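You operate a simulated robot arm through the tools that you are given. There is no shell and no other tool. Be economical: measure what you need, move in short steps, check, and stop when the job is done.

You are at the controls of a simulated two-armed robot. One attempt, no reset.

## Task
Take the silver gland and put it in the red tote. Fetch the red roll and set it on the drying rack. Open the left drawer of the packing table, take the blue-to-green extension and put it in the inside of the left drawer of the packing table and shut the drawer again. Take the green gland on the middle shelf of the wash bench and put it away in the inside of the black tray. Take the green-to-black extension and leave it on top of the purple carton. Take the yellow spring and leave it on the bench right of the vise. Open the wash bench drawer, take the grey pad and put it in the inside of the wash bench drawer and shut the drawer again. Turn the yellow-square shock's compression clicker to 3 clicks out. Take the yellow canister and put it in the tray of the red cart. Put the teal carton on the click card. Open the lid of the orange chest. Do these in any order. Set down upright: yellow canister, teal carton.

Only the result counts: the job must be done as asked and must still hold three seconds after the hand-in. Knocking over, shifting, dropping, spilling or breaking anything else fails it. Lids that push on must go on centred and level and be pressed home; caps that screw on are set level and turned clockwise until they are tight.

## Robot
Two 6-joint arms with three-finger grippers on one trunk, on a base that drives. Base frame: it is fixed to the floor where the robot stands at the start and does not move with it; the origin is under the middle of the robot, x ahead of it, y to its left, z up. Lengths are in mm, angles in degrees, forces in N, time in s.
The left shoulder is at the start at [21, 170, 1535], the right one opposite. With the tool pointing down near the work surface each hand reaches from about 100 to 320 mm from the robot's upright axis, wherever it stands, measured 20 degrees to its own side. Places, roughly: bench right of the vise (36x25 cm) [-1380, -1380, 920]; blue-to-green extension (4x4x4 cm) [600, -100, 900]; click card [500, -1750, 750]; drying rack (25x23 cm) [560, -220, 920]; green gland (6x6x3 cm) [500, -200, 500]; green-to-black extension (4x4x4 cm) [700, 1700, 900]; grey pad (7x10x3 cm) [2700, -3200, 1100]; inside of the black tray (26x20 cm) [560, 100, 880]; inside of the left drawer of the packing table [2300, -700, 700]; inside of the wash bench drawer [500, -100, 800]; left drawer of the packing table [2200, -700, 700]; lid of the orange chest [-1500, 600, 300]; purple carton [-1250, 0, 1000]; red roll (7x8x3 cm) [500, 0, 500]; red tote (49x24x11 cm) [400, -1300, 800]; silver gland (6x6x3 cm) [600, 100, 900]; teal carton [2500, -5000, 1250]; tray of the red cart [600, -4500, 800]; wash bench drawer [400, -100, 800]; yellow canister (7x7x9 cm) [2400, -4400, 1700]; yellow spring (8x9x4 cm) [2400, 0, 800]; yellow-square shock's compression clicker [2400, -3900, 1800]. Payload 2.2 kg a hand.
Tool frame (each hand has its own): the origin (TCP) lies between the finger pads and is the grasp point; the fingertips stand 25 mm ahead of it; z points along the fingers, y is the line along which they close. The gripper opens to 104 mm. The gripper's body begins 74 mm behind the TCP.
Orientation is that of the tool frame in the base frame, as [roll, pitch, yaw] about the fixed x, y, z axes, in that order (R = Rz(yaw) Ry(pitch) Rx(roll)). With the fingers straight down and closing along the base's y, the tool's x points along the base's -x, its y along +y and its z along -z.

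## Interface
- The arms move only by the tool move_arm. It takes "left_series", "right_series" or both (then of equal length, played together; a hand with none holds still); each is a list of rows, each a list of 7 numbers: the shift along the base's x, y, z in units of 25 mm (1.0 is 25 mm), then the turn, a rotation vector about the base's x, y, z in units of 4 degrees (1.0 is 4 degrees), then the finger opening in mm, from 0 to 104. In form: [[x, y, z, wx, wy, wz, jaw], ...]. A call has 1 to 12 rows; each row shifts and turns the commanded pose from where the row before left it. A call with a number of a shift or a turn outside -1 to 1 is refused whole. A row lasts 0.2 s, in which the tool goes at most 50 mm and 8.6 degrees; a call with a longer step from one row to the next is refused whole, and so is a gripper value outside its range. A pose out of reach is approached as far as the arm can. The call stops where the force on the tool passes 40 N (or 10 N more than at its start, if that is more) or the arm is blocked; 0.2 s more then pass. The fingers move at their own pace and stop on an object; they squeeze with about 43 N. The grip force told is the motor's: it shows also when the fingers shut on nothing. Time passes only in rows, and 0.2 s behind the last, so rows that do not move let the fingers close. The reply holds the time, the measured pose of the TCP, the force on the tool along the base axes, the opening and the grip force, in the units named above and with some noise, with the torque about the TCP (base axes, N m) and any sound that the robot's microphone picked up.
- Cameras (640 x 400 px; columns grow to the right, rows downward): "scene" is now at [140, -0.2, 1388.6]; the picture's right is [-0.16, -0.99, 0.00], its down [-0.86, 0.14, -0.50] and it looks along [0.49, -0.08, -0.87] (base axes); focal length 214 px, centre (320, 200). "left" rides on the left gripper at [82, -3, -104] in its tool frame; the picture's right is [0.04, 1.00, 0.00], its down [-0.75, 0.03, -0.66] and it looks along [-0.66, 0.03, 0.75] (tool axes); focal length 256 px, centre (320, 200). "right" rides on the right gripper at [82, 3, -104] in its tool frame; the picture's right is [-0.04, 1.00, 0.00], its down [-0.75, -0.03, -0.66] and it looks along [-0.66, -0.03, 0.75] (tool axes); focal length 256 px, centre (320, 200). There is no depth. A picture from a camera that has moved, and an enlarged one, comes with that camera's place and axes in the base frame and with its lens. The place of the scene camera against the robot may be out by one fixed shift of up to 18 mm in any direction.
- snapshot(camera): a new picture of that camera. It takes no simulated time.
- move_column(by): slides the trunk up (or, below 0, down) by that many mm; the arms and the scene camera ride with it, the base frame stays. It gives what a move gives, with no picture.
- roll_base(legs): drives the robot by 1 to 6 legs, each [ahead, left, turn to the left] in mm, mm and degrees, along the robot's own axes; the way and the turn of a leg run together, so that a leg with both is an arc; at most 1500 mm and 180 degrees a leg. The arms and the cameras ride along, it lands a little off, and it stops where it bumps. It gives what a move gives.
- pan_tilt(pan, tilt): turns the head with the scene camera to pan (to the left, within 60 degrees either way) and tilt (down, from -29 to 69), counted from straight ahead of the robot. It gives what a move gives.
- zoom(camera, box): a new picture of the part [left, top, right, bottom] of that camera's present view, enlarged. It takes no simulated time.
- job_done(): hands the job in; it is judged then, once.

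Go step by step. Nothing tells you exact positions but the pictures and the camera data: compare them with the known pose of the tool, close in by small moves and look again before you grip or let go. The budget is 567 turns and 370 pictures, counting those below and the enlarged ones. Unless the task says otherwise, let go and move clear before handing in.

The tools are called as name(argument=value, ...) on one line, values as JSON. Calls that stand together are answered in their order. move_arm: Moves the arms, as the interface text tells. Its arguments: {"type":"object","properties":{"left_series":{"type":"array"},"right_series":{"type":"array"}},"required":[]} The other tools are called the same way: move_column (by) slides the trunk up or down; roll_base (legs) drives the base; pan_tilt (pan, tilt) turns the head that bears the scene camera; snapshot (camera) takes a picture; zoom (camera, box) takes an enlarged picture of a part of a camera's view; job_done () hands the job in.

At the start:

```text
clock: 0.0
left_tcp_pos: [584.1, 232.3, 1198.6]
left_orientation: [-180.0, 0.0, 180.0]
left_wrist_force: [0.8, 0.3, -0.4]
left_torque: [0.03, 0.01, 0.01]
left_opening: 103.7
left_grasp_force: 0.0
right_tcp_pos: [506.2, -335.3, 1113.7]
right_orientation: [180.0, 0.0, 180.0]
right_wrist_force: [0.1, 0.1, 0.8]
right_torque: [-0.01, 0.01, -0.02]
right_opening: 103.9
right_grasp_force: 0.2
trunk travel left (down, up): [-727.0, 15.0]
robot x, y, heading: [3.9, -0.8, 0.0]
head pan, tilt: [-9.0, 60.3]
```

scene: 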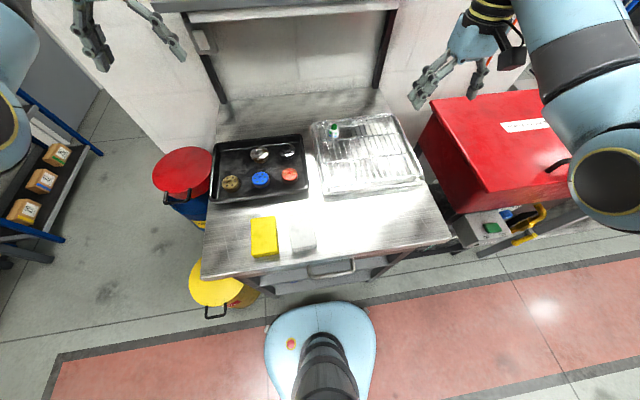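
right: 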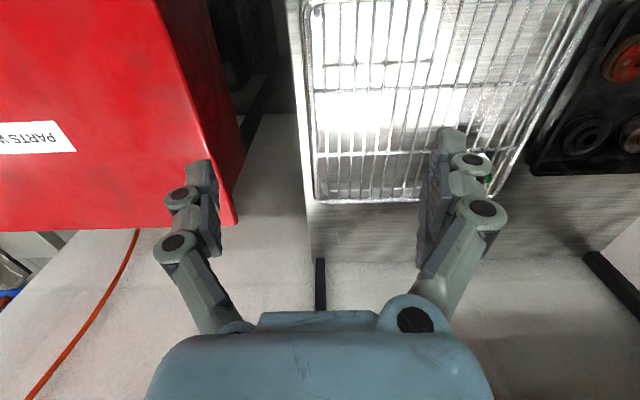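
left: 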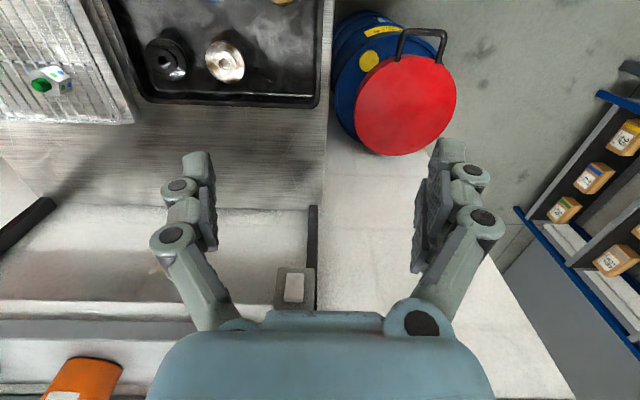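

I see the wash bench ahead with the black tray (glands in it), the drying rack carrying the small blue/green extension, and pads near the front edge. I'll look closer at the bench first.

zoom(camera="scene", box=[190, 90, 450, 290])

pan_tilt(pan=0, tilt=20)

snapshot(camera="scene")

pan_tilt(pan=-60, tilt=20)

snapshot(camera="scene")

pan_tilt(pan=60, tilt=20)

snapshot(camera="scene")

```text
2.00 times, centred on (320, 190) of scene
camera zoom: at [140.0, -0.2, 1388.6], right [-0.16, -0.99, 0.0], down [-0.86, 0.14, -0.5], along [0.49, -0.08, -0.87], focal length 429 px, centre (320, 220)
```

zoom: 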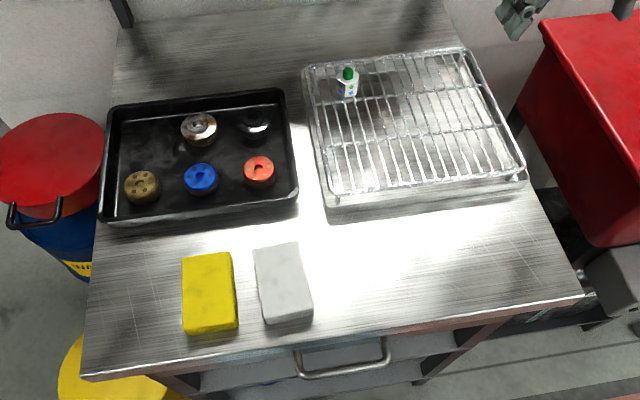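

```text
clock: 1.1
left_tcp_pos: [585.3, 231.5, 1199.5]
left_orientation: [180.0, 0.0, 180.0]
left_wrist_force: [-0.9, 0.0, -0.2]
left_torque: [0.0, -0.03, 0.0]
left_opening: 104.1
left_grasp_force: 0.1
right_tcp_pos: [504.0, -334.2, 1114.8]
right_orientation: [179.9, 0.0, -179.9]
right_wrist_force: [-0.9, 0.2, 0.0]
right_torque: [0.03, -0.03, 0.01]
right_opening: 103.7
right_grasp_force: 0.2
trunk travel left (down, up): [-727.0, 15.0]
robot x, y, heading: [0.6, 0.1, 0.3]
head pan, tilt: [0.0, 20.0]
```

```text
365 pictures are left
camera scene: at [167.7, 10.2, 1447.0], right [0.0, -1.0, 0.0], down [-0.34, 0.0, -0.94], along [0.94, 0.0, -0.34], focal length 214 px, centre (320, 200)
```

scene: 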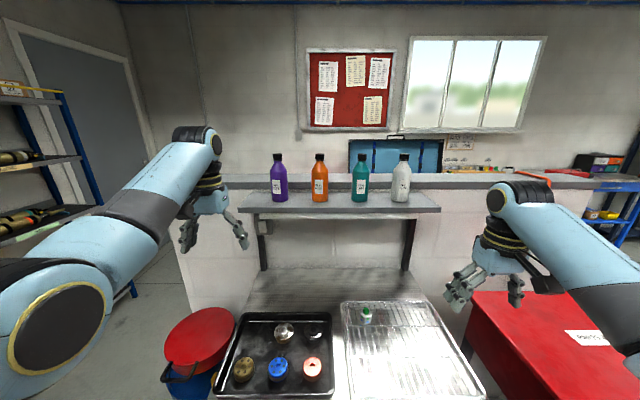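

```text
clock: 2.4
left_tcp_pos: [584.9, 232.9, 1199.6]
left_orientation: [-180.0, 0.0, 179.9]
left_wrist_force: [-0.9, 1.4, 0.2]
left_torque: [0.0, -0.03, -0.01]
left_opening: 104.1
left_grasp_force: 0.0
right_tcp_pos: [505.0, -335.0, 1113.8]
right_orientation: [-180.0, 0.0, 180.0]
right_wrist_force: [-0.6, -0.1, -0.3]
right_torque: [-0.01, 0.0, 0.02]
right_opening: 103.8
right_grasp_force: 0.0
trunk travel left (down, up): [-727.0, 15.0]
robot x, y, heading: [1.4, -0.2, -0.1]
head pan, tilt: [-60.0, 20.0]
```

```text
364 pictures are left
camera scene: at [121.2, -70.4, 1447.1], right [-0.87, -0.5, 0.0], down [-0.17, 0.3, -0.94], along [0.47, -0.81, -0.34], focal length 214 px, centre (320, 200)
```

scene: 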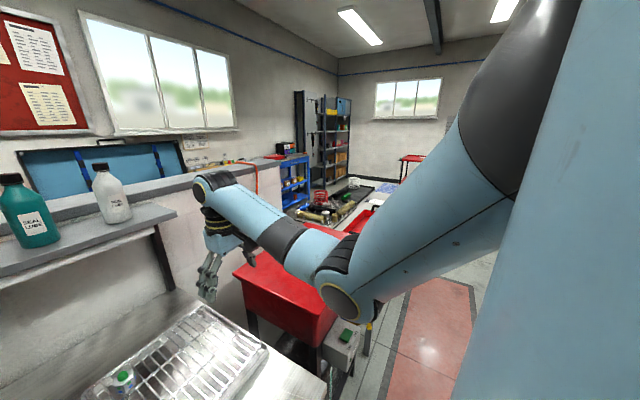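

```text
clock: 4.4
left_tcp_pos: [584.5, 231.6, 1199.5]
left_orientation: [-180.0, 0.0, -180.0]
left_wrist_force: [-0.6, 0.0, -0.2]
left_torque: [0.0, -0.03, 0.01]
left_opening: 103.9
left_grasp_force: 0.0
right_tcp_pos: [504.7, -334.8, 1115.0]
right_orientation: [-180.0, 0.1, -179.9]
right_wrist_force: [0.1, -0.3, 0.4]
right_torque: [-0.02, 0.0, 0.01]
right_opening: 104.0
right_grasp_force: 0.0
trunk travel left (down, up): [-727.0, 15.0]
robot x, y, heading: [0.6, 1.0, -0.1]
head pan, tilt: [60.0, 20.0]
```

```text
363 pictures are left
camera scene: at [121.2, 90.8, 1447.1], right [0.87, -0.5, 0.0], down [-0.17, -0.3, -0.94], along [0.47, 0.81, -0.34], focal length 214 px, centre (320, 200)
```

scene: 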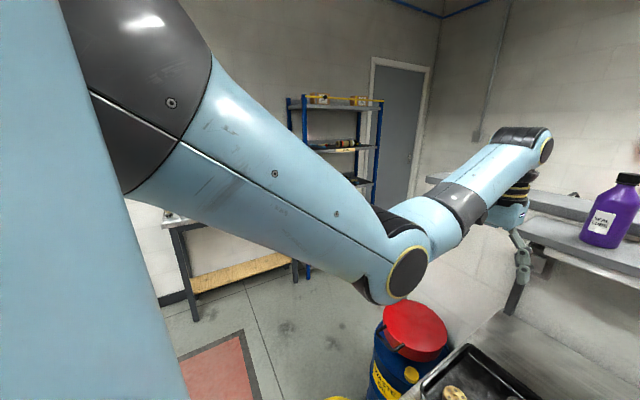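

The room is large; bench items are within reach once the trunk is lower. I'll lower the trunk and bring the hands in over the silver gland (left) and the blue-green extension (right).

pan_tilt(pan=0, tilt=50)

move_arm(left_series=[[0, -1, 0, 0, 0, 0, 104], [0, -1, 0, 0, 0, 0, 104], [0, -1, 0, 0, 0, 0, 104], [0, -1, 0, 0, 0, 0, 104], [0, -0.8, 0, 0, 0, 0, 104], [0, 0, 0, 0, 0, 0, 104]], right_series=[[1, 1, 0, 0, 0, 0, 104], [1, 1, 0, 0, 0, 0, 104], [1, 1, 0, 0, 0, 0, 104], [1, 1, 0, 0, 0, 0, 104], [0, 1, 0, 0, 0, 0, 104], [0, 1, 0, 0, 0, 0, 104]])

move_column(by=-150)

snapshot(camera="scene")

snapshot(camera="left")

snapshot(camera="right")

```text
clock: 5.7
left_tcp_pos: [584.7, 232.0, 1198.2]
left_orientation: [-180.0, 0.0, -180.0]
left_wrist_force: [-0.9, 0.4, 0.1]
left_torque: [0.03, -0.03, 0.01]
left_opening: 103.8
left_grasp_force: 0.1
right_tcp_pos: [505.6, -334.1, 1113.0]
right_orientation: [-180.0, 0.0, -179.9]
right_wrist_force: [1.1, -0.1, -0.4]
right_torque: [-0.05, 0.01, -0.03]
right_opening: 104.1
right_grasp_force: 0.1
trunk travel left (down, up): [-727.0, 15.0]
robot x, y, heading: [-2.2, 0.2, 0.1]
head pan, tilt: [0.0, 50.0]
```

```text
clock: 7.1
left_tcp_pos: [584.1, 113.4, 1197.7]
left_orientation: [-179.8, 0.0, 179.9]
left_wrist_force: [0.1, -0.2, 0.6]
left_torque: [-0.04, 0.01, 0.01]
left_opening: 104.4
left_grasp_force: 0.1
right_tcp_pos: [604.1, -184.6, 1115.5]
right_orientation: [-179.9, 0.0, -180.0]
right_wrist_force: [0.0, 0.0, 0.0]
right_torque: [-0.03, -0.02, -0.04]
right_opening: 104.1
right_grasp_force: 0.1
trunk travel left (down, up): [-727.0, 15.0]
robot x, y, heading: [0.2, 0.8, -0.0]
head pan, tilt: [0.0, 50.0]
```

```text
clock: 8.8
left_tcp_pos: [583.5, 113.0, 1048.3]
left_orientation: [180.0, 0.0, 179.9]
left_wrist_force: [-0.1, 0.0, -0.3]
left_torque: [0.04, -0.01, -0.02]
left_opening: 104.0
left_grasp_force: 0.1
right_tcp_pos: [605.3, -186.1, 963.6]
right_orientation: [-180.0, -0.1, 180.0]
right_wrist_force: [0.7, 0.4, 0.3]
right_torque: [0.06, -0.01, -0.03]
right_opening: 104.6
right_grasp_force: 0.1
trunk travel left (down, up): [-577.0, 165.0]
robot x, y, heading: [1.0, -2.4, -0.1]
head pan, tilt: [0.0, 50.0]
```

```text
362 pictures are left
camera scene: at [152.4, 9.7, 1251.1], right [0.0, -1.0, 0.0], down [-0.77, 0.0, -0.64], along [0.64, 0.0, -0.77], focal length 214 px, centre (320, 200)
```

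scene: 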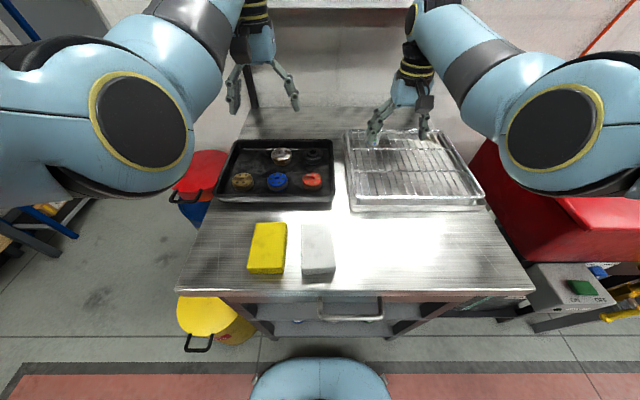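

```text
361 pictures are left
camera left: at [501.9, 108.6, 1152.8], right [-0.04, 1.0, 0.0], down [0.75, 0.03, 0.66], along [0.66, 0.03, -0.75], focal length 256 px, centre (320, 200)
```

left: 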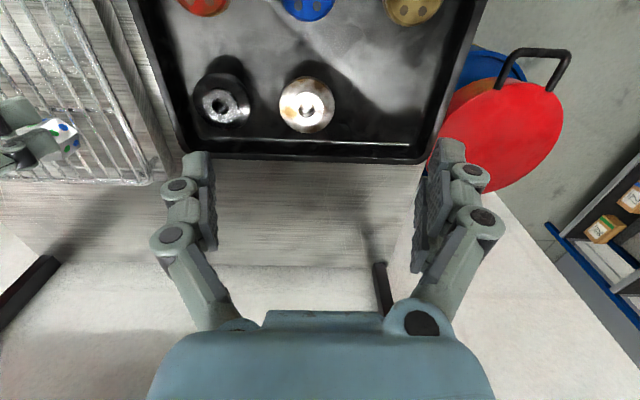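

```text
360 pictures are left
camera right: at [523.1, -184.5, 1068.3], right [0.04, 1.0, 0.0], down [0.75, -0.03, 0.66], along [0.66, -0.03, -0.76], focal length 256 px, centre (320, 200)
```

right: 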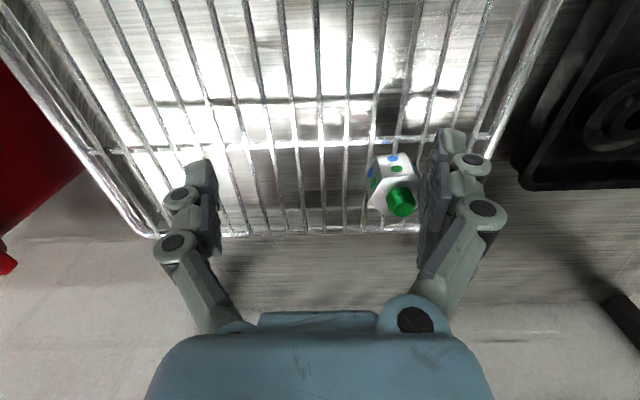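

zoom(camera="right", box=[320, 120, 480, 220])

zoom(camera="left", box=[160, 40, 400, 190])

```text
4.00 times, centred on (400, 170) of right
camera zoom: at [523.1, -184.5, 1068.3], right [0.04, 1.0, 0.0], down [0.75, -0.03, 0.66], along [0.66, -0.03, -0.76], focal length 1024 px, centre (0, 320)
```

zoom: 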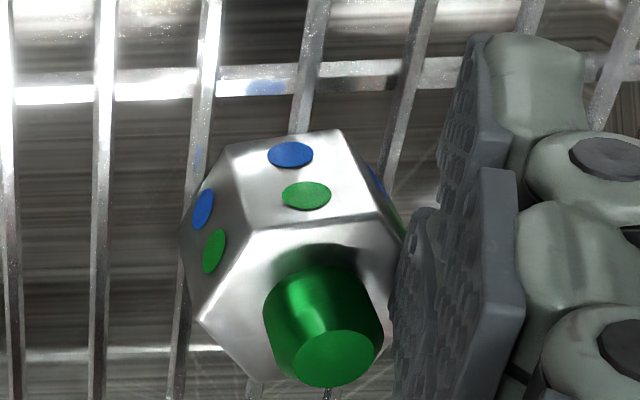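

```text
2.67 times, centred on (280, 115) of left
camera zoom: at [501.9, 108.6, 1152.8], right [-0.04, 1.0, 0.0], down [0.75, 0.03, 0.66], along [0.66, 0.03, -0.75], focal length 683 px, centre (427, 427)
```

zoom: 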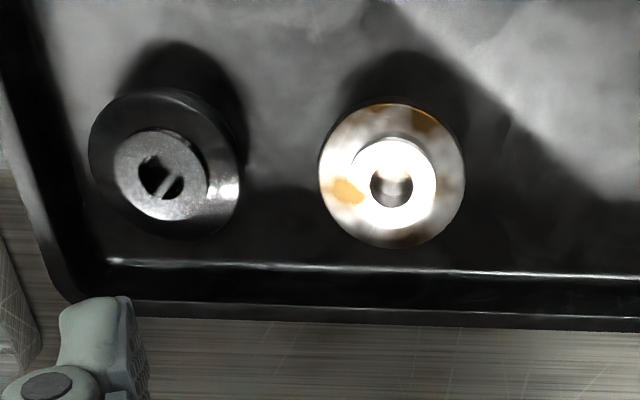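

move_arm(left_series=[[0.3, -0.2, -1, 0, 0, 0, 104], [0.3, -0.2, -1, 0, 0, 0, 104], [0, 0, -0.6, 0, 0, 0, 104], [0, 0, 0, 0, 0, 0, 104], [0, 0, 0, 0, 0, 0, 104], [0, 0, 0, 0, 0, 0, 104], [0, 0, 0, 0, 0, 0, 104], [0, 0, 0, 0, 0, 0, 104]], right_series=[[0.8, 1, 0, 0, 0, -1, 104], [0.8, 0.9, 0, 0, 0, -1, 104], [0, 0, 0, 0, 0, -1, 104], [0, 0, 0, 0, 0, -1, 104], [0, 0, 0, 0, 0, -1, 104], [0, 0, 0, 0, 0, -1, 104], [0, 0, 0, 0, 0, -1, 104], [0, 0, 0, 0, 0, -0.5, 104]])

snapshot(camera="left")

snapshot(camera="right")

```text
clock: 10.6
left_tcp_pos: [601.4, 102.1, 983.1]
left_orientation: [180.0, 0.0, -180.0]
left_wrist_force: [0.2, -0.5, 0.4]
left_torque: [-0.01, -0.02, 0.01]
left_opening: 103.7
left_grasp_force: 0.0
right_tcp_pos: [642.0, -137.9, 967.1]
right_orientation: [180.0, 0.0, 149.9]
right_wrist_force: [-0.1, 0.1, 0.3]
right_torque: [0.02, -0.01, 0.02]
right_opening: 104.1
right_grasp_force: 0.1
right hand out of reach, approached as far as the arm can: row 2
trunk travel left (down, up): [-577.0, 165.0]
robot x, y, heading: [-0.9, 1.5, -0.1]
head pan, tilt: [0.0, 50.0]
```

```text
357 pictures are left
camera left: at [517.3, 98.9, 1086.6], right [-0.04, 1.0, 0.0], down [0.75, 0.03, 0.66], along [0.66, 0.03, -0.75], focal length 256 px, centre (320, 200)
```

left: 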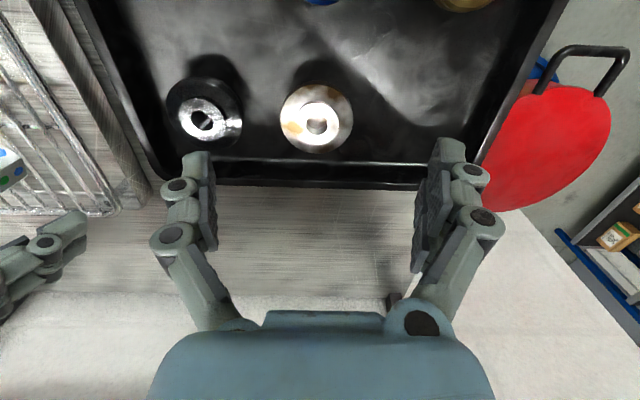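

```text
356 pictures are left
camera right: at [572.8, -96.5, 1070.1], right [0.54, 0.84, 0.0], down [0.64, -0.4, 0.66], along [0.55, -0.35, -0.75], focal length 256 px, centre (320, 200)
```

right: 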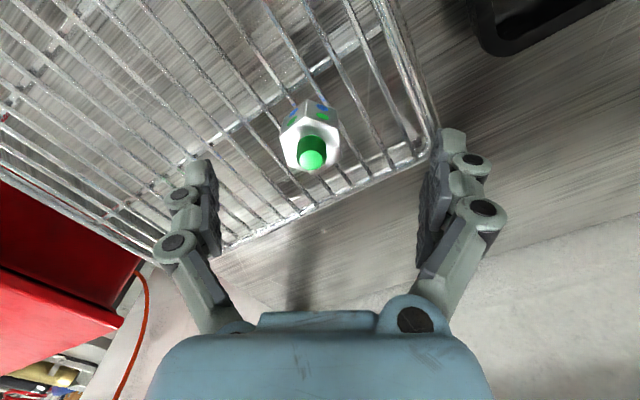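

move_arm(left_series=[[0, -0.1, -0.8, 0, 0, 0, 80], [0, 0, -0.8, 0, 0, 0, 80], [0, 0, -0.5, 0, 0, 0, 80], [0, 0, 0, 0, 0, 0, 80]], right_series=[[-0.5, -0.1, 0, 0, 0, 0, 104], [0, 0, -0.4, 0, 0, 0, 104], [0, 0, 0, 0, 0, 0, 80], [0, 0, 0, 0, 0, 0, 80]])

snapshot(camera="left")

zoom(camera="right", box=[160, 80, 480, 280])

```text
clock: 11.6
left_tcp_pos: [599.2, 100.2, 930.7]
left_orientation: [-180.0, -0.2, -180.0]
left_wrist_force: [0.2, -0.2, 0.6]
left_torque: [0.01, 0.01, -0.02]
left_opening: 80.0
left_grasp_force: 0.1
right_tcp_pos: [628.7, -141.8, 955.5]
right_orientation: [179.9, 0.1, 150.1]
right_wrist_force: [0.1, -0.4, 0.1]
right_torque: [0.01, 0.02, -0.01]
right_opening: 79.8
right_grasp_force: 0.0
trunk travel left (down, up): [-577.0, 165.0]
robot x, y, heading: [0.7, 1.3, 0.1]
head pan, tilt: [0.0, 50.0]
```

```text
355 pictures are left
camera left: at [516.3, 97.2, 1034.5], right [-0.04, 1.0, 0.0], down [0.75, 0.03, 0.66], along [0.66, 0.03, -0.76], focal length 256 px, centre (320, 200)
```

left: 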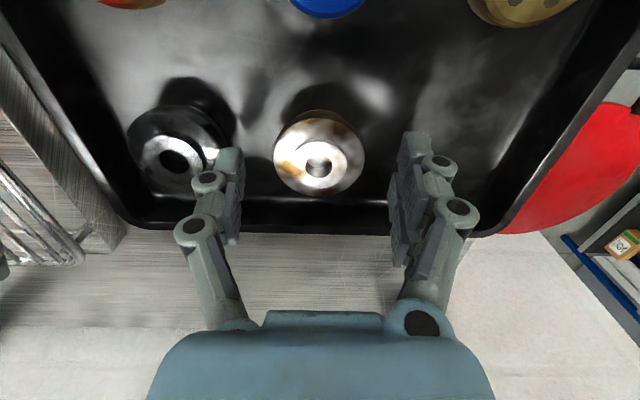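

```text
2.00 times, centred on (320, 180) of right
camera zoom: at [559.8, -99.7, 1060.3], right [0.53, 0.85, 0.0], down [0.64, -0.4, 0.66], along [0.55, -0.35, -0.75], focal length 512 px, centre (320, 240)
```

zoom: 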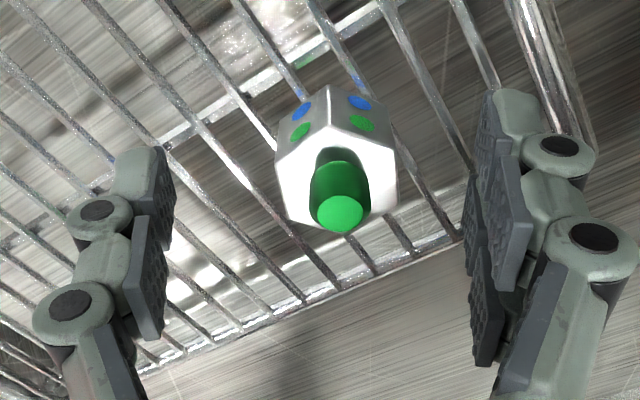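

move_arm(left_series=[[0.15, 0, -0.5, 0, 0, 0, 80], [0, 0, -0.4, 0, 0, 0, 80], [0, 0, 0, 0, 0, 0, 80]], right_series=[[0.25, 0, -0.5, 0, 0, 0, 80], [0, 0, -0.5, 0, 0, 0, 80], [0, 0, 0, 0, 0, 0, 80]])

zoom(camera="left", box=[160, 80, 480, 280])

zoom(camera="right", box=[160, 80, 480, 280])

```text
clock: 12.3
left_tcp_pos: [597.6, 100.6, 913.8]
left_orientation: [-180.0, 0.5, -179.9]
left_wrist_force: [-0.5, 0.5, -0.7]
left_torque: [0.0, -0.01, 0.0]
left_opening: 79.7
left_grasp_force: 0.1
right_tcp_pos: [633.1, -147.9, 947.0]
right_orientation: [179.5, 1.2, 149.8]
right_wrist_force: [-28.2, -19.1, 41.0]
right_torque: [-1.58, 1.78, -0.18]
right_opening: 59.4
right_grasp_force: 23.5
right hand out of reach, approached as far as the arm can: row 2
trunk travel left (down, up): [-577.0, 165.0]
robot x, y, heading: [-0.5, 0.3, 0.0]
head pan, tilt: [0.0, 50.0]
stopped in row 3 (right hand): the force on the tool passed its limit at 45 N (the readings are from after the stop); the commanded pose is now the measured one
```

```text
2.00 times, centred on (320, 180) of left
camera zoom: at [514.5, 96.9, 1016.4], right [-0.04, 1.0, 0.0], down [0.75, 0.03, 0.66], along [0.66, 0.03, -0.75], focal length 512 px, centre (320, 240)
```

zoom: 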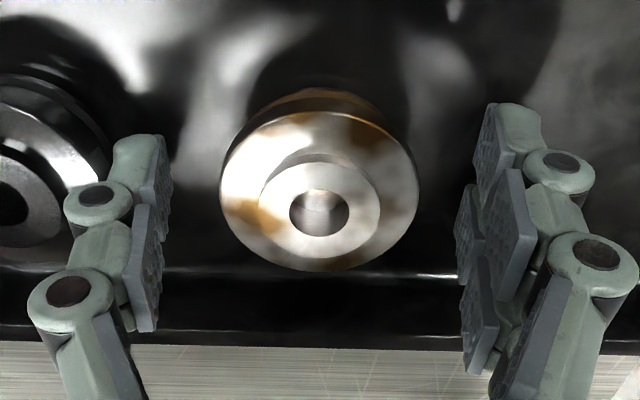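

```text
2.00 times, centred on (320, 180) of right
camera zoom: at [561.2, -104.8, 1049.7], right [0.54, 0.84, 0.01], down [0.62, -0.4, 0.67], along [0.57, -0.36, -0.74], focal length 512 px, centre (320, 240)
```

zoom: 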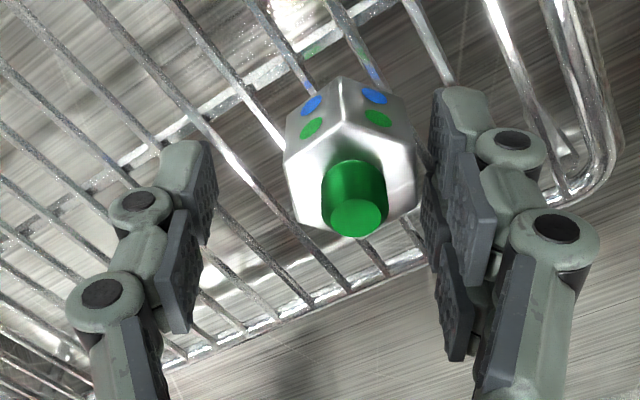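

The right fingers touched a rack wire, so I back off. I'll lift both hands and lower the trunk for better reach.

move_arm(left_series=[[0, 0, 1, 0, 0, 0, 80], [0, 0, 1, 0, 0, 0, 80], [0, 0, 1, 0, 0, 0, 80], [0, 0, 1, 0, 0, 0, 80], [0, 0, 1, 0, 0, 0, 80], [0, 0, 1, 0, 0, 0, 80]], right_series=[[0, 0, 1, 0, 0, 0, 80], [0, 0, 1, 0, 0, 0, 80], [0, 0, 1, 0, 0, 0, 80], [0, 0, 1, 0, 0, 0, 80], [0, 0, 1, 0, 0, 0, 80], [0, 0, 1, 0, 0, 0, 80]])

move_column(by=-130)

snapshot(camera="right")

snapshot(camera="scene")

```text
clock: 13.7
left_tcp_pos: [603.0, 99.8, 1060.9]
left_orientation: [-179.9, 0.0, -179.9]
left_wrist_force: [-0.2, 0.2, -0.5]
left_torque: [0.04, -0.03, 0.0]
left_opening: 80.0
left_grasp_force: 0.0
right_tcp_pos: [638.7, -142.1, 1092.0]
right_orientation: [179.4, 0.7, 150.0]
right_wrist_force: [0.1, 0.2, -0.1]
right_torque: [0.02, -0.01, -0.02]
right_opening: 79.9
right_grasp_force: 0.1
trunk travel left (down, up): [-577.0, 165.0]
robot x, y, heading: [0.8, -0.9, 0.1]
head pan, tilt: [0.0, 50.0]
```

```text
clock: 15.3
left_tcp_pos: [602.6, 102.3, 928.9]
left_orientation: [-180.0, 0.1, -179.9]
left_wrist_force: [0.0, 0.5, 0.2]
left_torque: [-0.04, 0.0, 0.0]
left_opening: 80.0
left_grasp_force: 0.1
right_tcp_pos: [637.9, -143.1, 960.2]
right_orientation: [179.3, 0.9, 150.0]
right_wrist_force: [0.0, 0.7, 0.0]
right_torque: [0.04, -0.03, 0.03]
right_opening: 80.5
right_grasp_force: 0.0
trunk travel left (down, up): [-447.0, 295.0]
robot x, y, heading: [2.1, -2.3, -0.1]
head pan, tilt: [0.0, 50.0]
```

```text
351 pictures are left
camera right: at [566.2, -100.7, 1063.9], right [0.53, 0.85, 0.01], down [0.63, -0.4, 0.67], along [0.57, -0.35, -0.74], focal length 256 px, centre (320, 200)
```

right: 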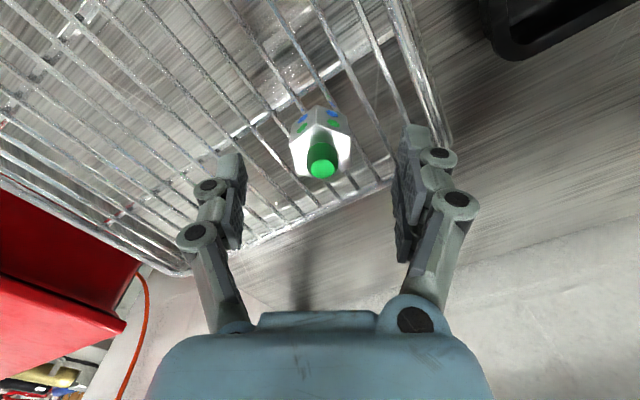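

```text
350 pictures are left
camera scene: at [154.1, 10.3, 1119.3], right [0.0, -1.0, 0.0], down [-0.77, 0.0, -0.64], along [0.64, 0.0, -0.77], focal length 214 px, centre (320, 200)
```

scene: 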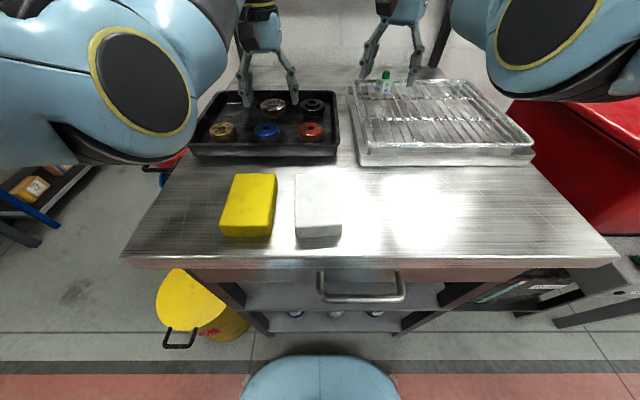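

move_arm(left_series=[[0, 0, -0.4, 0, 0, 0, 80], [0, 0, -0.4, 0, 0, 0, 80], [0, 0, 0, 0, 0, 0, 80], [0, 0, 0, 0, 0, 0, 80], [0, 0, 0, 0, 0, 0, 80]], right_series=[[-0.28, 0.16, 0, 0, 0, 0, 60], [0, 0, 0, 0, 0, 0, 60], [0, 0, -0.3, 0, 0, 0, 60], [0, 0, -0.2, 0, 0, 0, 60], [0, 0, 0, 0, 0, 0, 60]])

zoom(camera="left", box=[160, 80, 480, 280])

zoom(camera="right", box=[160, 80, 480, 280])

```text
clock: 16.5
left_tcp_pos: [603.2, 102.8, 908.2]
left_orientation: [180.0, 0.0, -179.9]
left_wrist_force: [-0.2, -0.3, 1.1]
left_torque: [0.01, 0.03, -0.01]
left_opening: 80.1
left_grasp_force: 0.1
right_tcp_pos: [631.0, -137.4, 948.8]
right_orientation: [179.4, 0.9, 149.9]
right_wrist_force: [-0.3, -0.3, 0.4]
right_torque: [-0.02, -0.02, 0.0]
right_opening: 60.1
right_grasp_force: 0.0
trunk travel left (down, up): [-447.0, 295.0]
robot x, y, heading: [-2.1, -2.7, 0.0]
head pan, tilt: [0.0, 50.0]
```

```text
2.00 times, centred on (320, 180) of left
camera zoom: at [520.2, 98.6, 1012.7], right [-0.04, 1.0, 0.0], down [0.75, 0.03, 0.66], along [0.66, 0.03, -0.75], focal length 512 px, centre (320, 240)
```

zoom: 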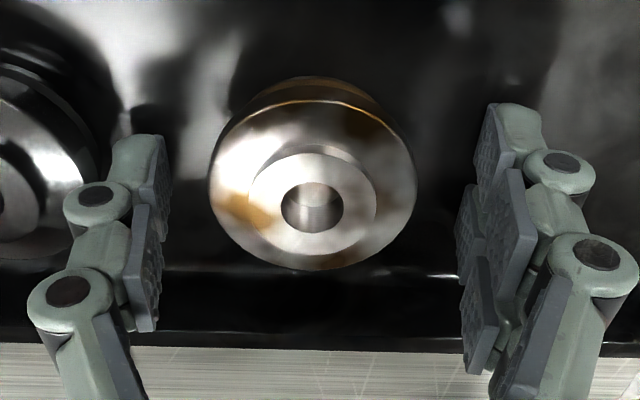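

```text
2.00 times, centred on (320, 180) of right
camera zoom: at [558.8, -95.9, 1051.2], right [0.53, 0.85, 0.01], down [0.63, -0.4, 0.67], along [0.57, -0.35, -0.74], focal length 512 px, centre (320, 240)
```

zoom: 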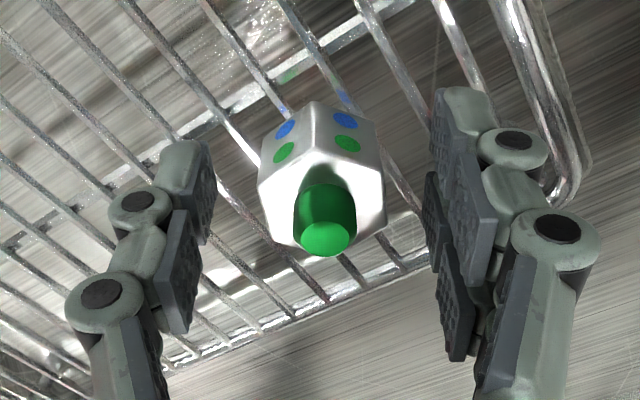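

move_arm(left_series=[[0, -0.08, 0, 0, 0, 0, 80], [0, 0, 0, 0, 0, 0, 30], [0, 0, 0, 0, 0, 0, 30], [0, 0, 0, 0, 0, 0, 30], [0, 0, 0, 0, 0, 0, 30]], right_series=[[0, 0, -0.15, 0, 0, 0, 60], [0, 0, 0, 0, 0, 0, 15], [0, 0, 0, 0, 0, 0, 15], [0, 0, 0, 0, 0, 0, 15], [0, 0, 0, 0, 0, 0, 15]])

move_arm(left_series=[[0, 0, 0.5, 0, 0, 0, 30], [0, 0, 1, 0, 0, 0, 30], [0, 0, 1, 0, 0, 0, 30], [0, 0, 1, 0, 0, 0, 30]], right_series=[[0, 0, 0.5, 0, 0, 0, 15], [0, 0, 1, 0, 0, 0, 15], [0, 0, 1, 0, 0, 0, 15], [0, 0, 1, 0, 0, 0, 15]])

snapshot(camera="left")

snapshot(camera="right")

```text
clock: 17.7
left_tcp_pos: [601.5, 97.7, 911.4]
left_orientation: [180.0, 0.2, 180.0]
left_wrist_force: [2.0, -0.8, 3.7]
left_torque: [0.08, -0.04, -0.04]
left_opening: 50.7
left_grasp_force: 42.9
right_tcp_pos: [627.7, -139.6, 948.9]
right_orientation: [179.3, 1.1, 150.0]
right_wrist_force: [-1.7, -15.8, 32.9]
right_torque: [-0.78, 0.5, 0.2]
right_opening: 32.1
right_grasp_force: 43.3
trunk travel left (down, up): [-447.0, 295.0]
robot x, y, heading: [-4.1, -4.5, 0.2]
head pan, tilt: [0.0, 50.0]
```

```text
clock: 18.7
left_tcp_pos: [615.3, 97.2, 988.2]
left_orientation: [180.0, 0.1, -179.9]
left_wrist_force: [-0.8, 0.2, -0.2]
left_torque: [-0.02, 0.01, -0.06]
left_opening: 30.1
left_grasp_force: 0.1
left hand out of reach, approached as far as the arm can: row 4
right_tcp_pos: [641.5, -136.9, 1026.9]
right_orientation: [179.4, 0.8, 150.0]
right_wrist_force: [0.1, 0.1, 1.0]
right_torque: [0.01, -0.04, -0.03]
right_opening: 14.8
right_grasp_force: 0.0
right hand out of reach, approached as far as the arm can: row 4
trunk travel left (down, up): [-447.0, 295.0]
robot x, y, heading: [-2.1, 1.7, 0.0]
head pan, tilt: [0.0, 50.0]
```

```text
347 pictures are left
camera left: at [531.9, 93.8, 1092.7], right [-0.04, 1.0, 0.0], down [0.75, 0.03, 0.66], along [0.66, 0.03, -0.75], focal length 256 px, centre (320, 200)
```

left: 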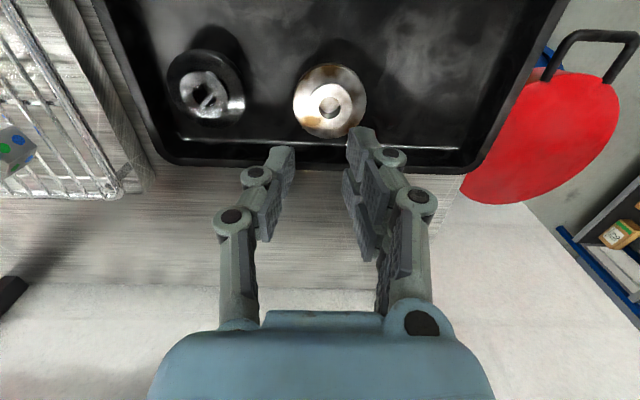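

```text
346 pictures are left
camera right: at [570.3, -94.9, 1130.1], right [0.53, 0.85, 0.01], down [0.63, -0.4, 0.67], along [0.57, -0.35, -0.75], focal length 256 px, centre (320, 200)
```

right: 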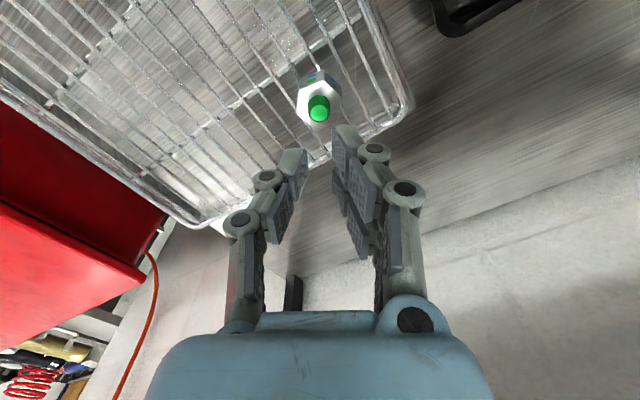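

Both grips slipped off, so nothing was lifted. I'll lower the trunk a bit more and grip again, checking the pictures before lifting.

move_arm(left_series=[[-0.5, 0.1, 0.2, 0, 0, 0, 80], [0, 0, 0, 0, 0, 0, 80], [0, 0, 0, 0, 0, 0, 80]], right_series=[[-0.4, 0.1, 0, 0, 0, 0, 60], [0, 0, 0, 0, 0, 0, 60], [0, 0, 0, 0, 0, 0, 60]])

move_column(by=-70)

zoom(camera="left", box=[160, 80, 480, 280])

zoom(camera="right", box=[160, 80, 480, 280])

```text
clock: 19.5
left_tcp_pos: [614.4, 96.7, 988.3]
left_orientation: [180.0, 0.0, -179.9]
left_wrist_force: [-0.3, -0.2, -0.6]
left_torque: [-0.03, -0.05, -0.02]
left_opening: 80.2
left_grasp_force: 0.0
left hand out of reach, approached as far as the arm can: row 1
right_tcp_pos: [639.9, -131.8, 1024.2]
right_orientation: [179.4, 0.8, 149.9]
right_wrist_force: [-0.2, 0.3, -0.4]
right_torque: [0.0, -0.02, -0.01]
right_opening: 60.0
right_grasp_force: 0.1
right hand out of reach, approached as far as the arm can: row 1
trunk travel left (down, up): [-447.0, 295.0]
robot x, y, heading: [3.6, -2.6, -0.1]
head pan, tilt: [0.0, 50.0]
```

```text
clock: 20.6
left_tcp_pos: [614.3, 96.9, 907.5]
left_orientation: [179.9, -0.5, -179.8]
left_wrist_force: [-5.0, 10.4, 18.4]
left_torque: [1.67, -0.38, 0.52]
left_opening: 69.9
left_grasp_force: 11.9
right_tcp_pos: [642.3, -133.4, 948.0]
right_orientation: [179.5, 0.7, 149.9]
right_wrist_force: [-2.4, -9.4, 18.6]
right_torque: [-0.44, 0.33, 0.02]
right_opening: 35.5
right_grasp_force: 16.9
trunk travel left (down, up): [-377.0, 365.0]
robot x, y, heading: [-0.8, 3.1, -0.1]
head pan, tilt: [0.0, 50.0]
stopped: the force on the tool passed its limit at 45 N (the readings are from after the stop); the commanded pose is now the measured one
```

```text
2.00 times, centred on (320, 180) of left
camera zoom: at [532.6, 93.1, 1012.9], right [-0.04, 1.0, 0.0], down [0.76, 0.03, 0.65], along [0.65, 0.03, -0.76], focal length 512 px, centre (320, 240)
```

zoom: 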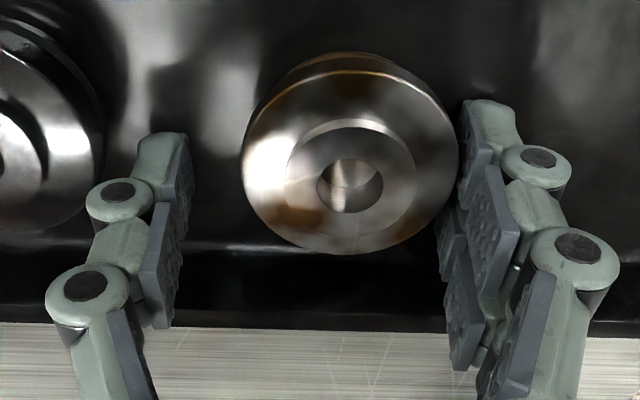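

```text
2.00 times, centred on (320, 180) of right
camera zoom: at [570.3, -92.4, 1051.3], right [0.54, 0.84, 0.01], down [0.63, -0.41, 0.67], along [0.57, -0.35, -0.75], focal length 512 px, centre (320, 240)
```

zoom: 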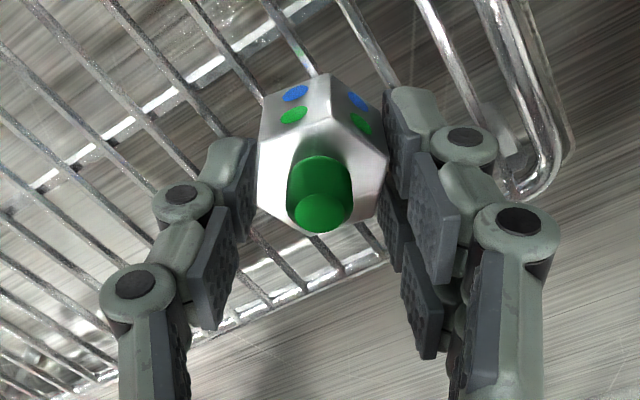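

move_arm(left_series=[[0, 0, 0.8, 0, 0, 0, 80], [-0.4, 0.2, 0, 0, 0, 0, 80], [0, 0, 0, 0, 0, 0, 80]], right_series=[[0, 0, 0.8, 0, 0, 0, 60], [-0.4, 0.0, 0, 0, 0, 0, 60], [0, 0, 0, 0, 0, 0, 60]])

zoom(camera="left", box=[160, 80, 480, 280])

zoom(camera="right", box=[160, 80, 480, 280])

```text
clock: 21.4
left_tcp_pos: [622.4, 96.4, 914.1]
left_orientation: [-180.0, -1.1, -179.9]
left_wrist_force: [0.2, -1.1, 0.5]
left_torque: [0.02, -0.05, 0.04]
left_opening: 79.6
left_grasp_force: 0.0
left hand out of reach, approached as far as the arm can: row 1, 2
right_tcp_pos: [649.0, -128.6, 957.0]
right_orientation: [179.7, 0.2, 150.0]
right_wrist_force: [-1.1, 0.2, 0.1]
right_torque: [0.01, -0.02, -0.02]
right_opening: 60.0
right_grasp_force: 0.1
right hand out of reach, approached as far as the arm can: row 1, 2
trunk travel left (down, up): [-377.0, 365.0]
robot x, y, heading: [1.3, -2.6, -0.0]
head pan, tilt: [0.0, 50.0]
```

```text
2.00 times, centred on (320, 180) of left
camera zoom: at [541.4, 93.3, 1019.8], right [-0.04, 1.0, 0.0], down [0.77, 0.03, 0.64], along [0.64, 0.03, -0.77], focal length 512 px, centre (320, 240)
```

zoom: 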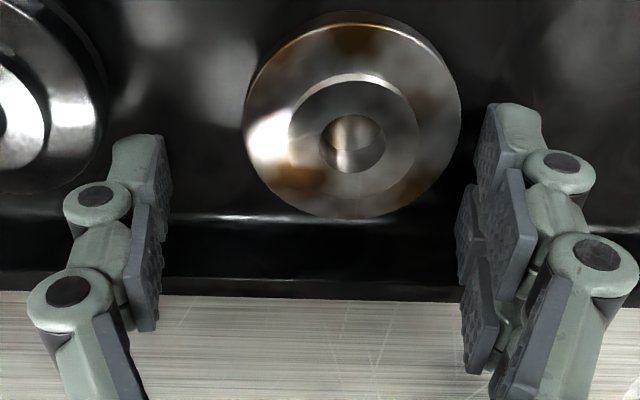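

```text
2.00 times, centred on (320, 180) of right
camera zoom: at [578.9, -87.6, 1060.9], right [0.53, 0.85, 0.01], down [0.63, -0.4, 0.66], along [0.56, -0.35, -0.75], focal length 512 px, centre (320, 240)
```

zoom: 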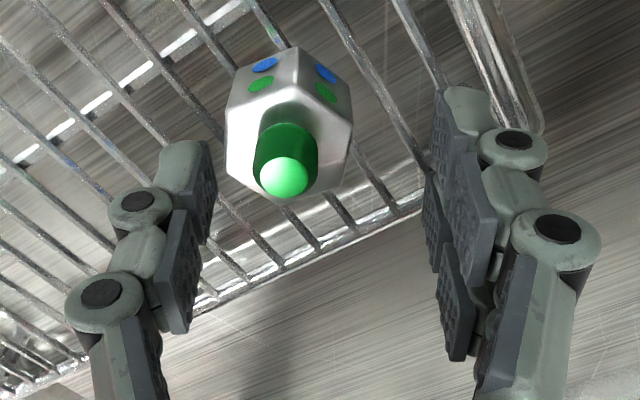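

The reach limit is an inner one here: at this trunk height the arm can't fold, so lifting pushed the hands forward and off. I'll raise the trunk again and lift with the trunk instead.

move_column(by=90)

move_arm(left_series=[[-0.6, 0.3, -0.8, 0, 0.0, 0, 80], [-0.2, 0, -0.8, 0, 0, 0, 80], [0, 0, -0.8, 0, 0, 0, 80], [0, 0, 0, 0, 0, 0, 80]], right_series=[[-0.5, -0.1, -0.8, 0, 0, 0, 60], [-0.2, 0, -0.8, 0, 0, 0, 60], [0, 0, -0.5, 0, 0, 0, 60], [0, 0, 0, 0, 0, 0, 60]])

zoom(camera="left", box=[160, 80, 480, 280])

zoom(camera="right", box=[160, 80, 480, 280])

```text
clock: 22.6
left_tcp_pos: [621.9, 97.6, 1005.7]
left_orientation: [-179.9, -1.2, -179.9]
left_wrist_force: [0.2, 0.7, 0.2]
left_torque: [0.0, -0.04, -0.03]
left_opening: 79.9
left_grasp_force: 0.1
right_tcp_pos: [649.6, -129.0, 1045.9]
right_orientation: [179.7, 0.1, 150.0]
right_wrist_force: [0.2, -0.1, 0.3]
right_torque: [0.0, 0.04, -0.03]
right_opening: 59.9
right_grasp_force: 0.1
trunk travel left (down, up): [-467.0, 275.0]
robot x, y, heading: [-0.6, 1.3, -0.1]
head pan, tilt: [0.0, 50.0]
```

```text
clock: 23.6
left_tcp_pos: [601.7, 104.9, 944.1]
left_orientation: [180.0, -1.0, -180.0]
left_wrist_force: [-0.3, -0.5, 0.4]
left_torque: [0.0, 0.03, 0.0]
left_opening: 79.9
left_grasp_force: 0.1
right_tcp_pos: [632.6, -131.3, 994.3]
right_orientation: [179.7, 0.2, 150.1]
right_wrist_force: [0.9, 0.6, 1.0]
right_torque: [-0.01, -0.01, 0.04]
right_opening: 59.9
right_grasp_force: 0.1
trunk travel left (down, up): [-467.0, 275.0]
robot x, y, heading: [1.8, 0.6, 0.0]
head pan, tilt: [0.0, 50.0]
```

```text
2.00 times, centred on (320, 180) of left
camera zoom: at [520.7, 100.9, 1049.5], right [-0.04, 1.0, 0.0], down [0.77, 0.03, 0.64], along [0.64, 0.03, -0.77], focal length 512 px, centre (320, 240)
```

zoom: 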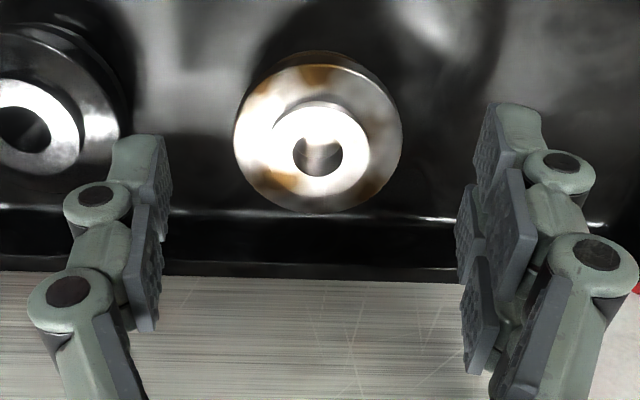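

```text
2.00 times, centred on (320, 180) of right
camera zoom: at [561.4, -90.5, 1098.3], right [0.53, 0.85, 0.01], down [0.63, -0.4, 0.66], along [0.56, -0.35, -0.75], focal length 512 px, centre (320, 240)
```

zoom: 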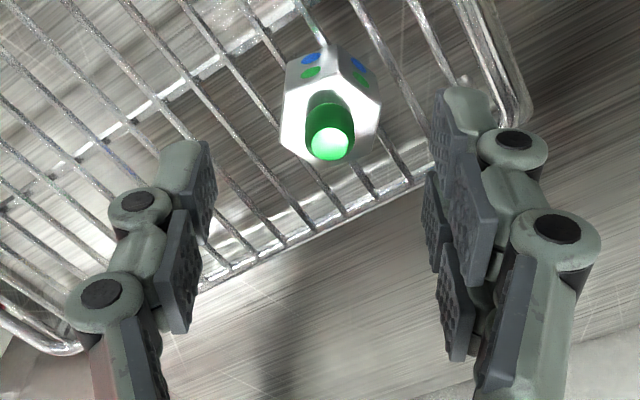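

move_arm(left_series=[[0.05, 0, -0.7, 0, 0.0, 0, 80], [0, 0, -0.7, 0, 0.25, 0, 80], [0, 0, 0, 0, 0, 0, 80], [0, 0, 0, 0, 0, 0, 80]], right_series=[[0, 0, -0.7, 0, 0, 0, 60], [0, 0, -0.7, 0, 0, 0, 60], [0, 0, -0.5, 0, 0, 0, 60], [0, 0, 0, 0, 0, 0, 60]])

zoom(camera="left", box=[160, 80, 480, 280])

zoom(camera="right", box=[160, 80, 480, 280])

```text
clock: 24.6
left_tcp_pos: [603.7, 105.0, 910.3]
left_orientation: [-179.9, -2.1, -179.8]
left_wrist_force: [-0.6, -0.6, 0.7]
left_torque: [0.01, -0.01, -0.02]
left_opening: 79.8
left_grasp_force: 0.1
right_tcp_pos: [631.7, -131.9, 947.1]
right_orientation: [179.6, 0.3, 150.1]
right_wrist_force: [0.0, 0.6, 4.7]
right_torque: [-0.05, 0.12, 0.02]
right_opening: 60.7
right_grasp_force: 0.9
trunk travel left (down, up): [-467.0, 275.0]
robot x, y, heading: [-0.7, 1.5, -0.1]
head pan, tilt: [0.0, 50.0]
```

```text
2.00 times, centred on (320, 180) of left
camera zoom: at [524.0, 101.2, 1016.8], right [-0.04, 1.0, 0.0], down [0.78, 0.03, 0.63], along [0.63, 0.03, -0.78], focal length 512 px, centre (320, 240)
```

zoom: 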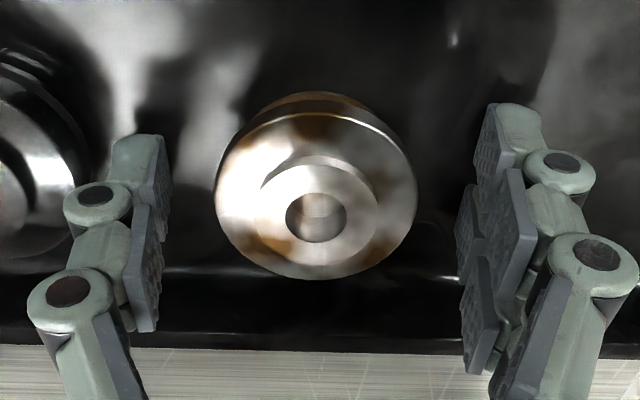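

```text
2.00 times, centred on (320, 180) of right
camera zoom: at [561.0, -90.0, 1050.5], right [0.53, 0.85, 0.01], down [0.63, -0.4, 0.66], along [0.56, -0.35, -0.75], focal length 512 px, centre (320, 240)
```

zoom: 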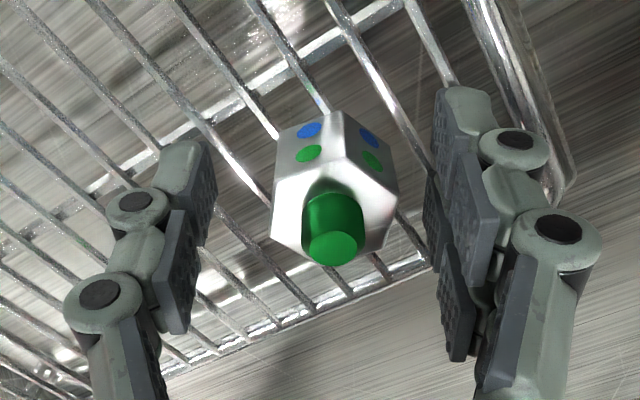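

move_arm(left_series=[[0, 0, 0, 0, -0.5, 0, 80], [0, 0, 0, 0, 0, 0, 60], [0, 0, 0, 0, 0, 0, 30], [0, 0, 0, 0, 0, 0, 30], [0, 0, 0, 0, 0, 0, 30], [0, 0, 0, 0, 0, 0, 30]], right_series=[[0.06, 0.1, 0.1, 0, 0, 0, 60], [0, 0, 0, 0, 0, 0, 40], [0, 0, 0, 0, 0, 0, 15], [0, 0, 0, 0, 0, 0, 15], [0, 0, 0, 0, 0, 0, 15], [0, 0, 0, 0, 0, 0, 15]])

zoom(camera="left", box=[160, 80, 480, 280])

zoom(camera="right", box=[160, 80, 480, 280])

```text
clock: 26.0
left_tcp_pos: [602.2, 104.6, 909.6]
left_orientation: [-179.8, -0.1, -179.9]
left_wrist_force: [0.3, 0.2, 0.4]
left_torque: [-0.01, -0.01, -0.03]
left_opening: 50.4
left_grasp_force: 42.8
right_tcp_pos: [633.7, -128.5, 948.2]
right_orientation: [179.6, 0.2, 149.9]
right_wrist_force: [-1.2, 0.4, -0.1]
right_torque: [0.02, 0.0, 0.0]
right_opening: 34.3
right_grasp_force: 43.2
trunk travel left (down, up): [-467.0, 275.0]
robot x, y, heading: [0.3, 0.8, -0.1]
head pan, tilt: [0.0, 50.0]
```

```text
2.00 times, centred on (320, 180) of left
camera zoom: at [520.2, 100.9, 1013.7], right [-0.04, 1.0, 0.0], down [0.75, 0.03, 0.66], along [0.66, 0.03, -0.76], focal length 512 px, centre (320, 240)
```

zoom: 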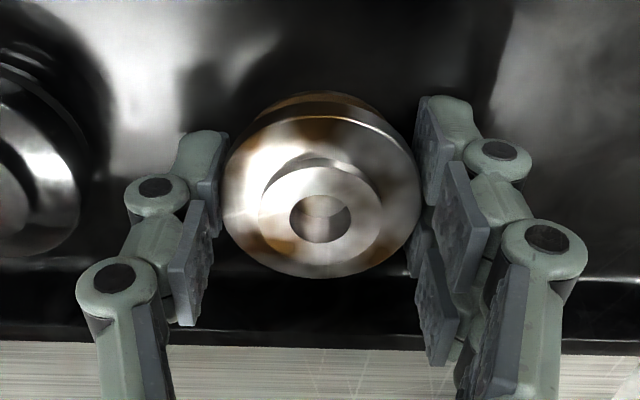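

```text
2.00 times, centred on (320, 180) of right
camera zoom: at [563.0, -87.7, 1052.8], right [0.53, 0.85, 0.01], down [0.63, -0.4, 0.66], along [0.56, -0.35, -0.75], focal length 512 px, centre (320, 240)
```

zoom: 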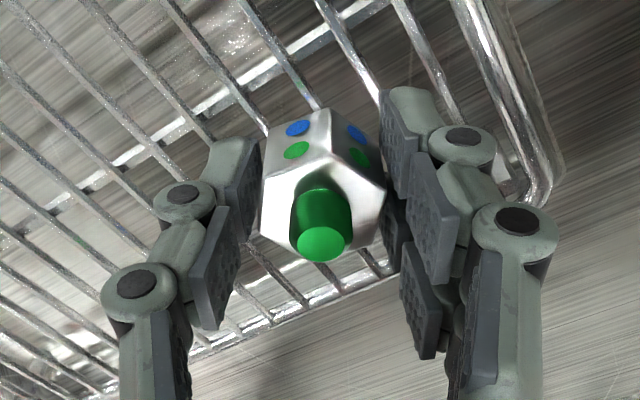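

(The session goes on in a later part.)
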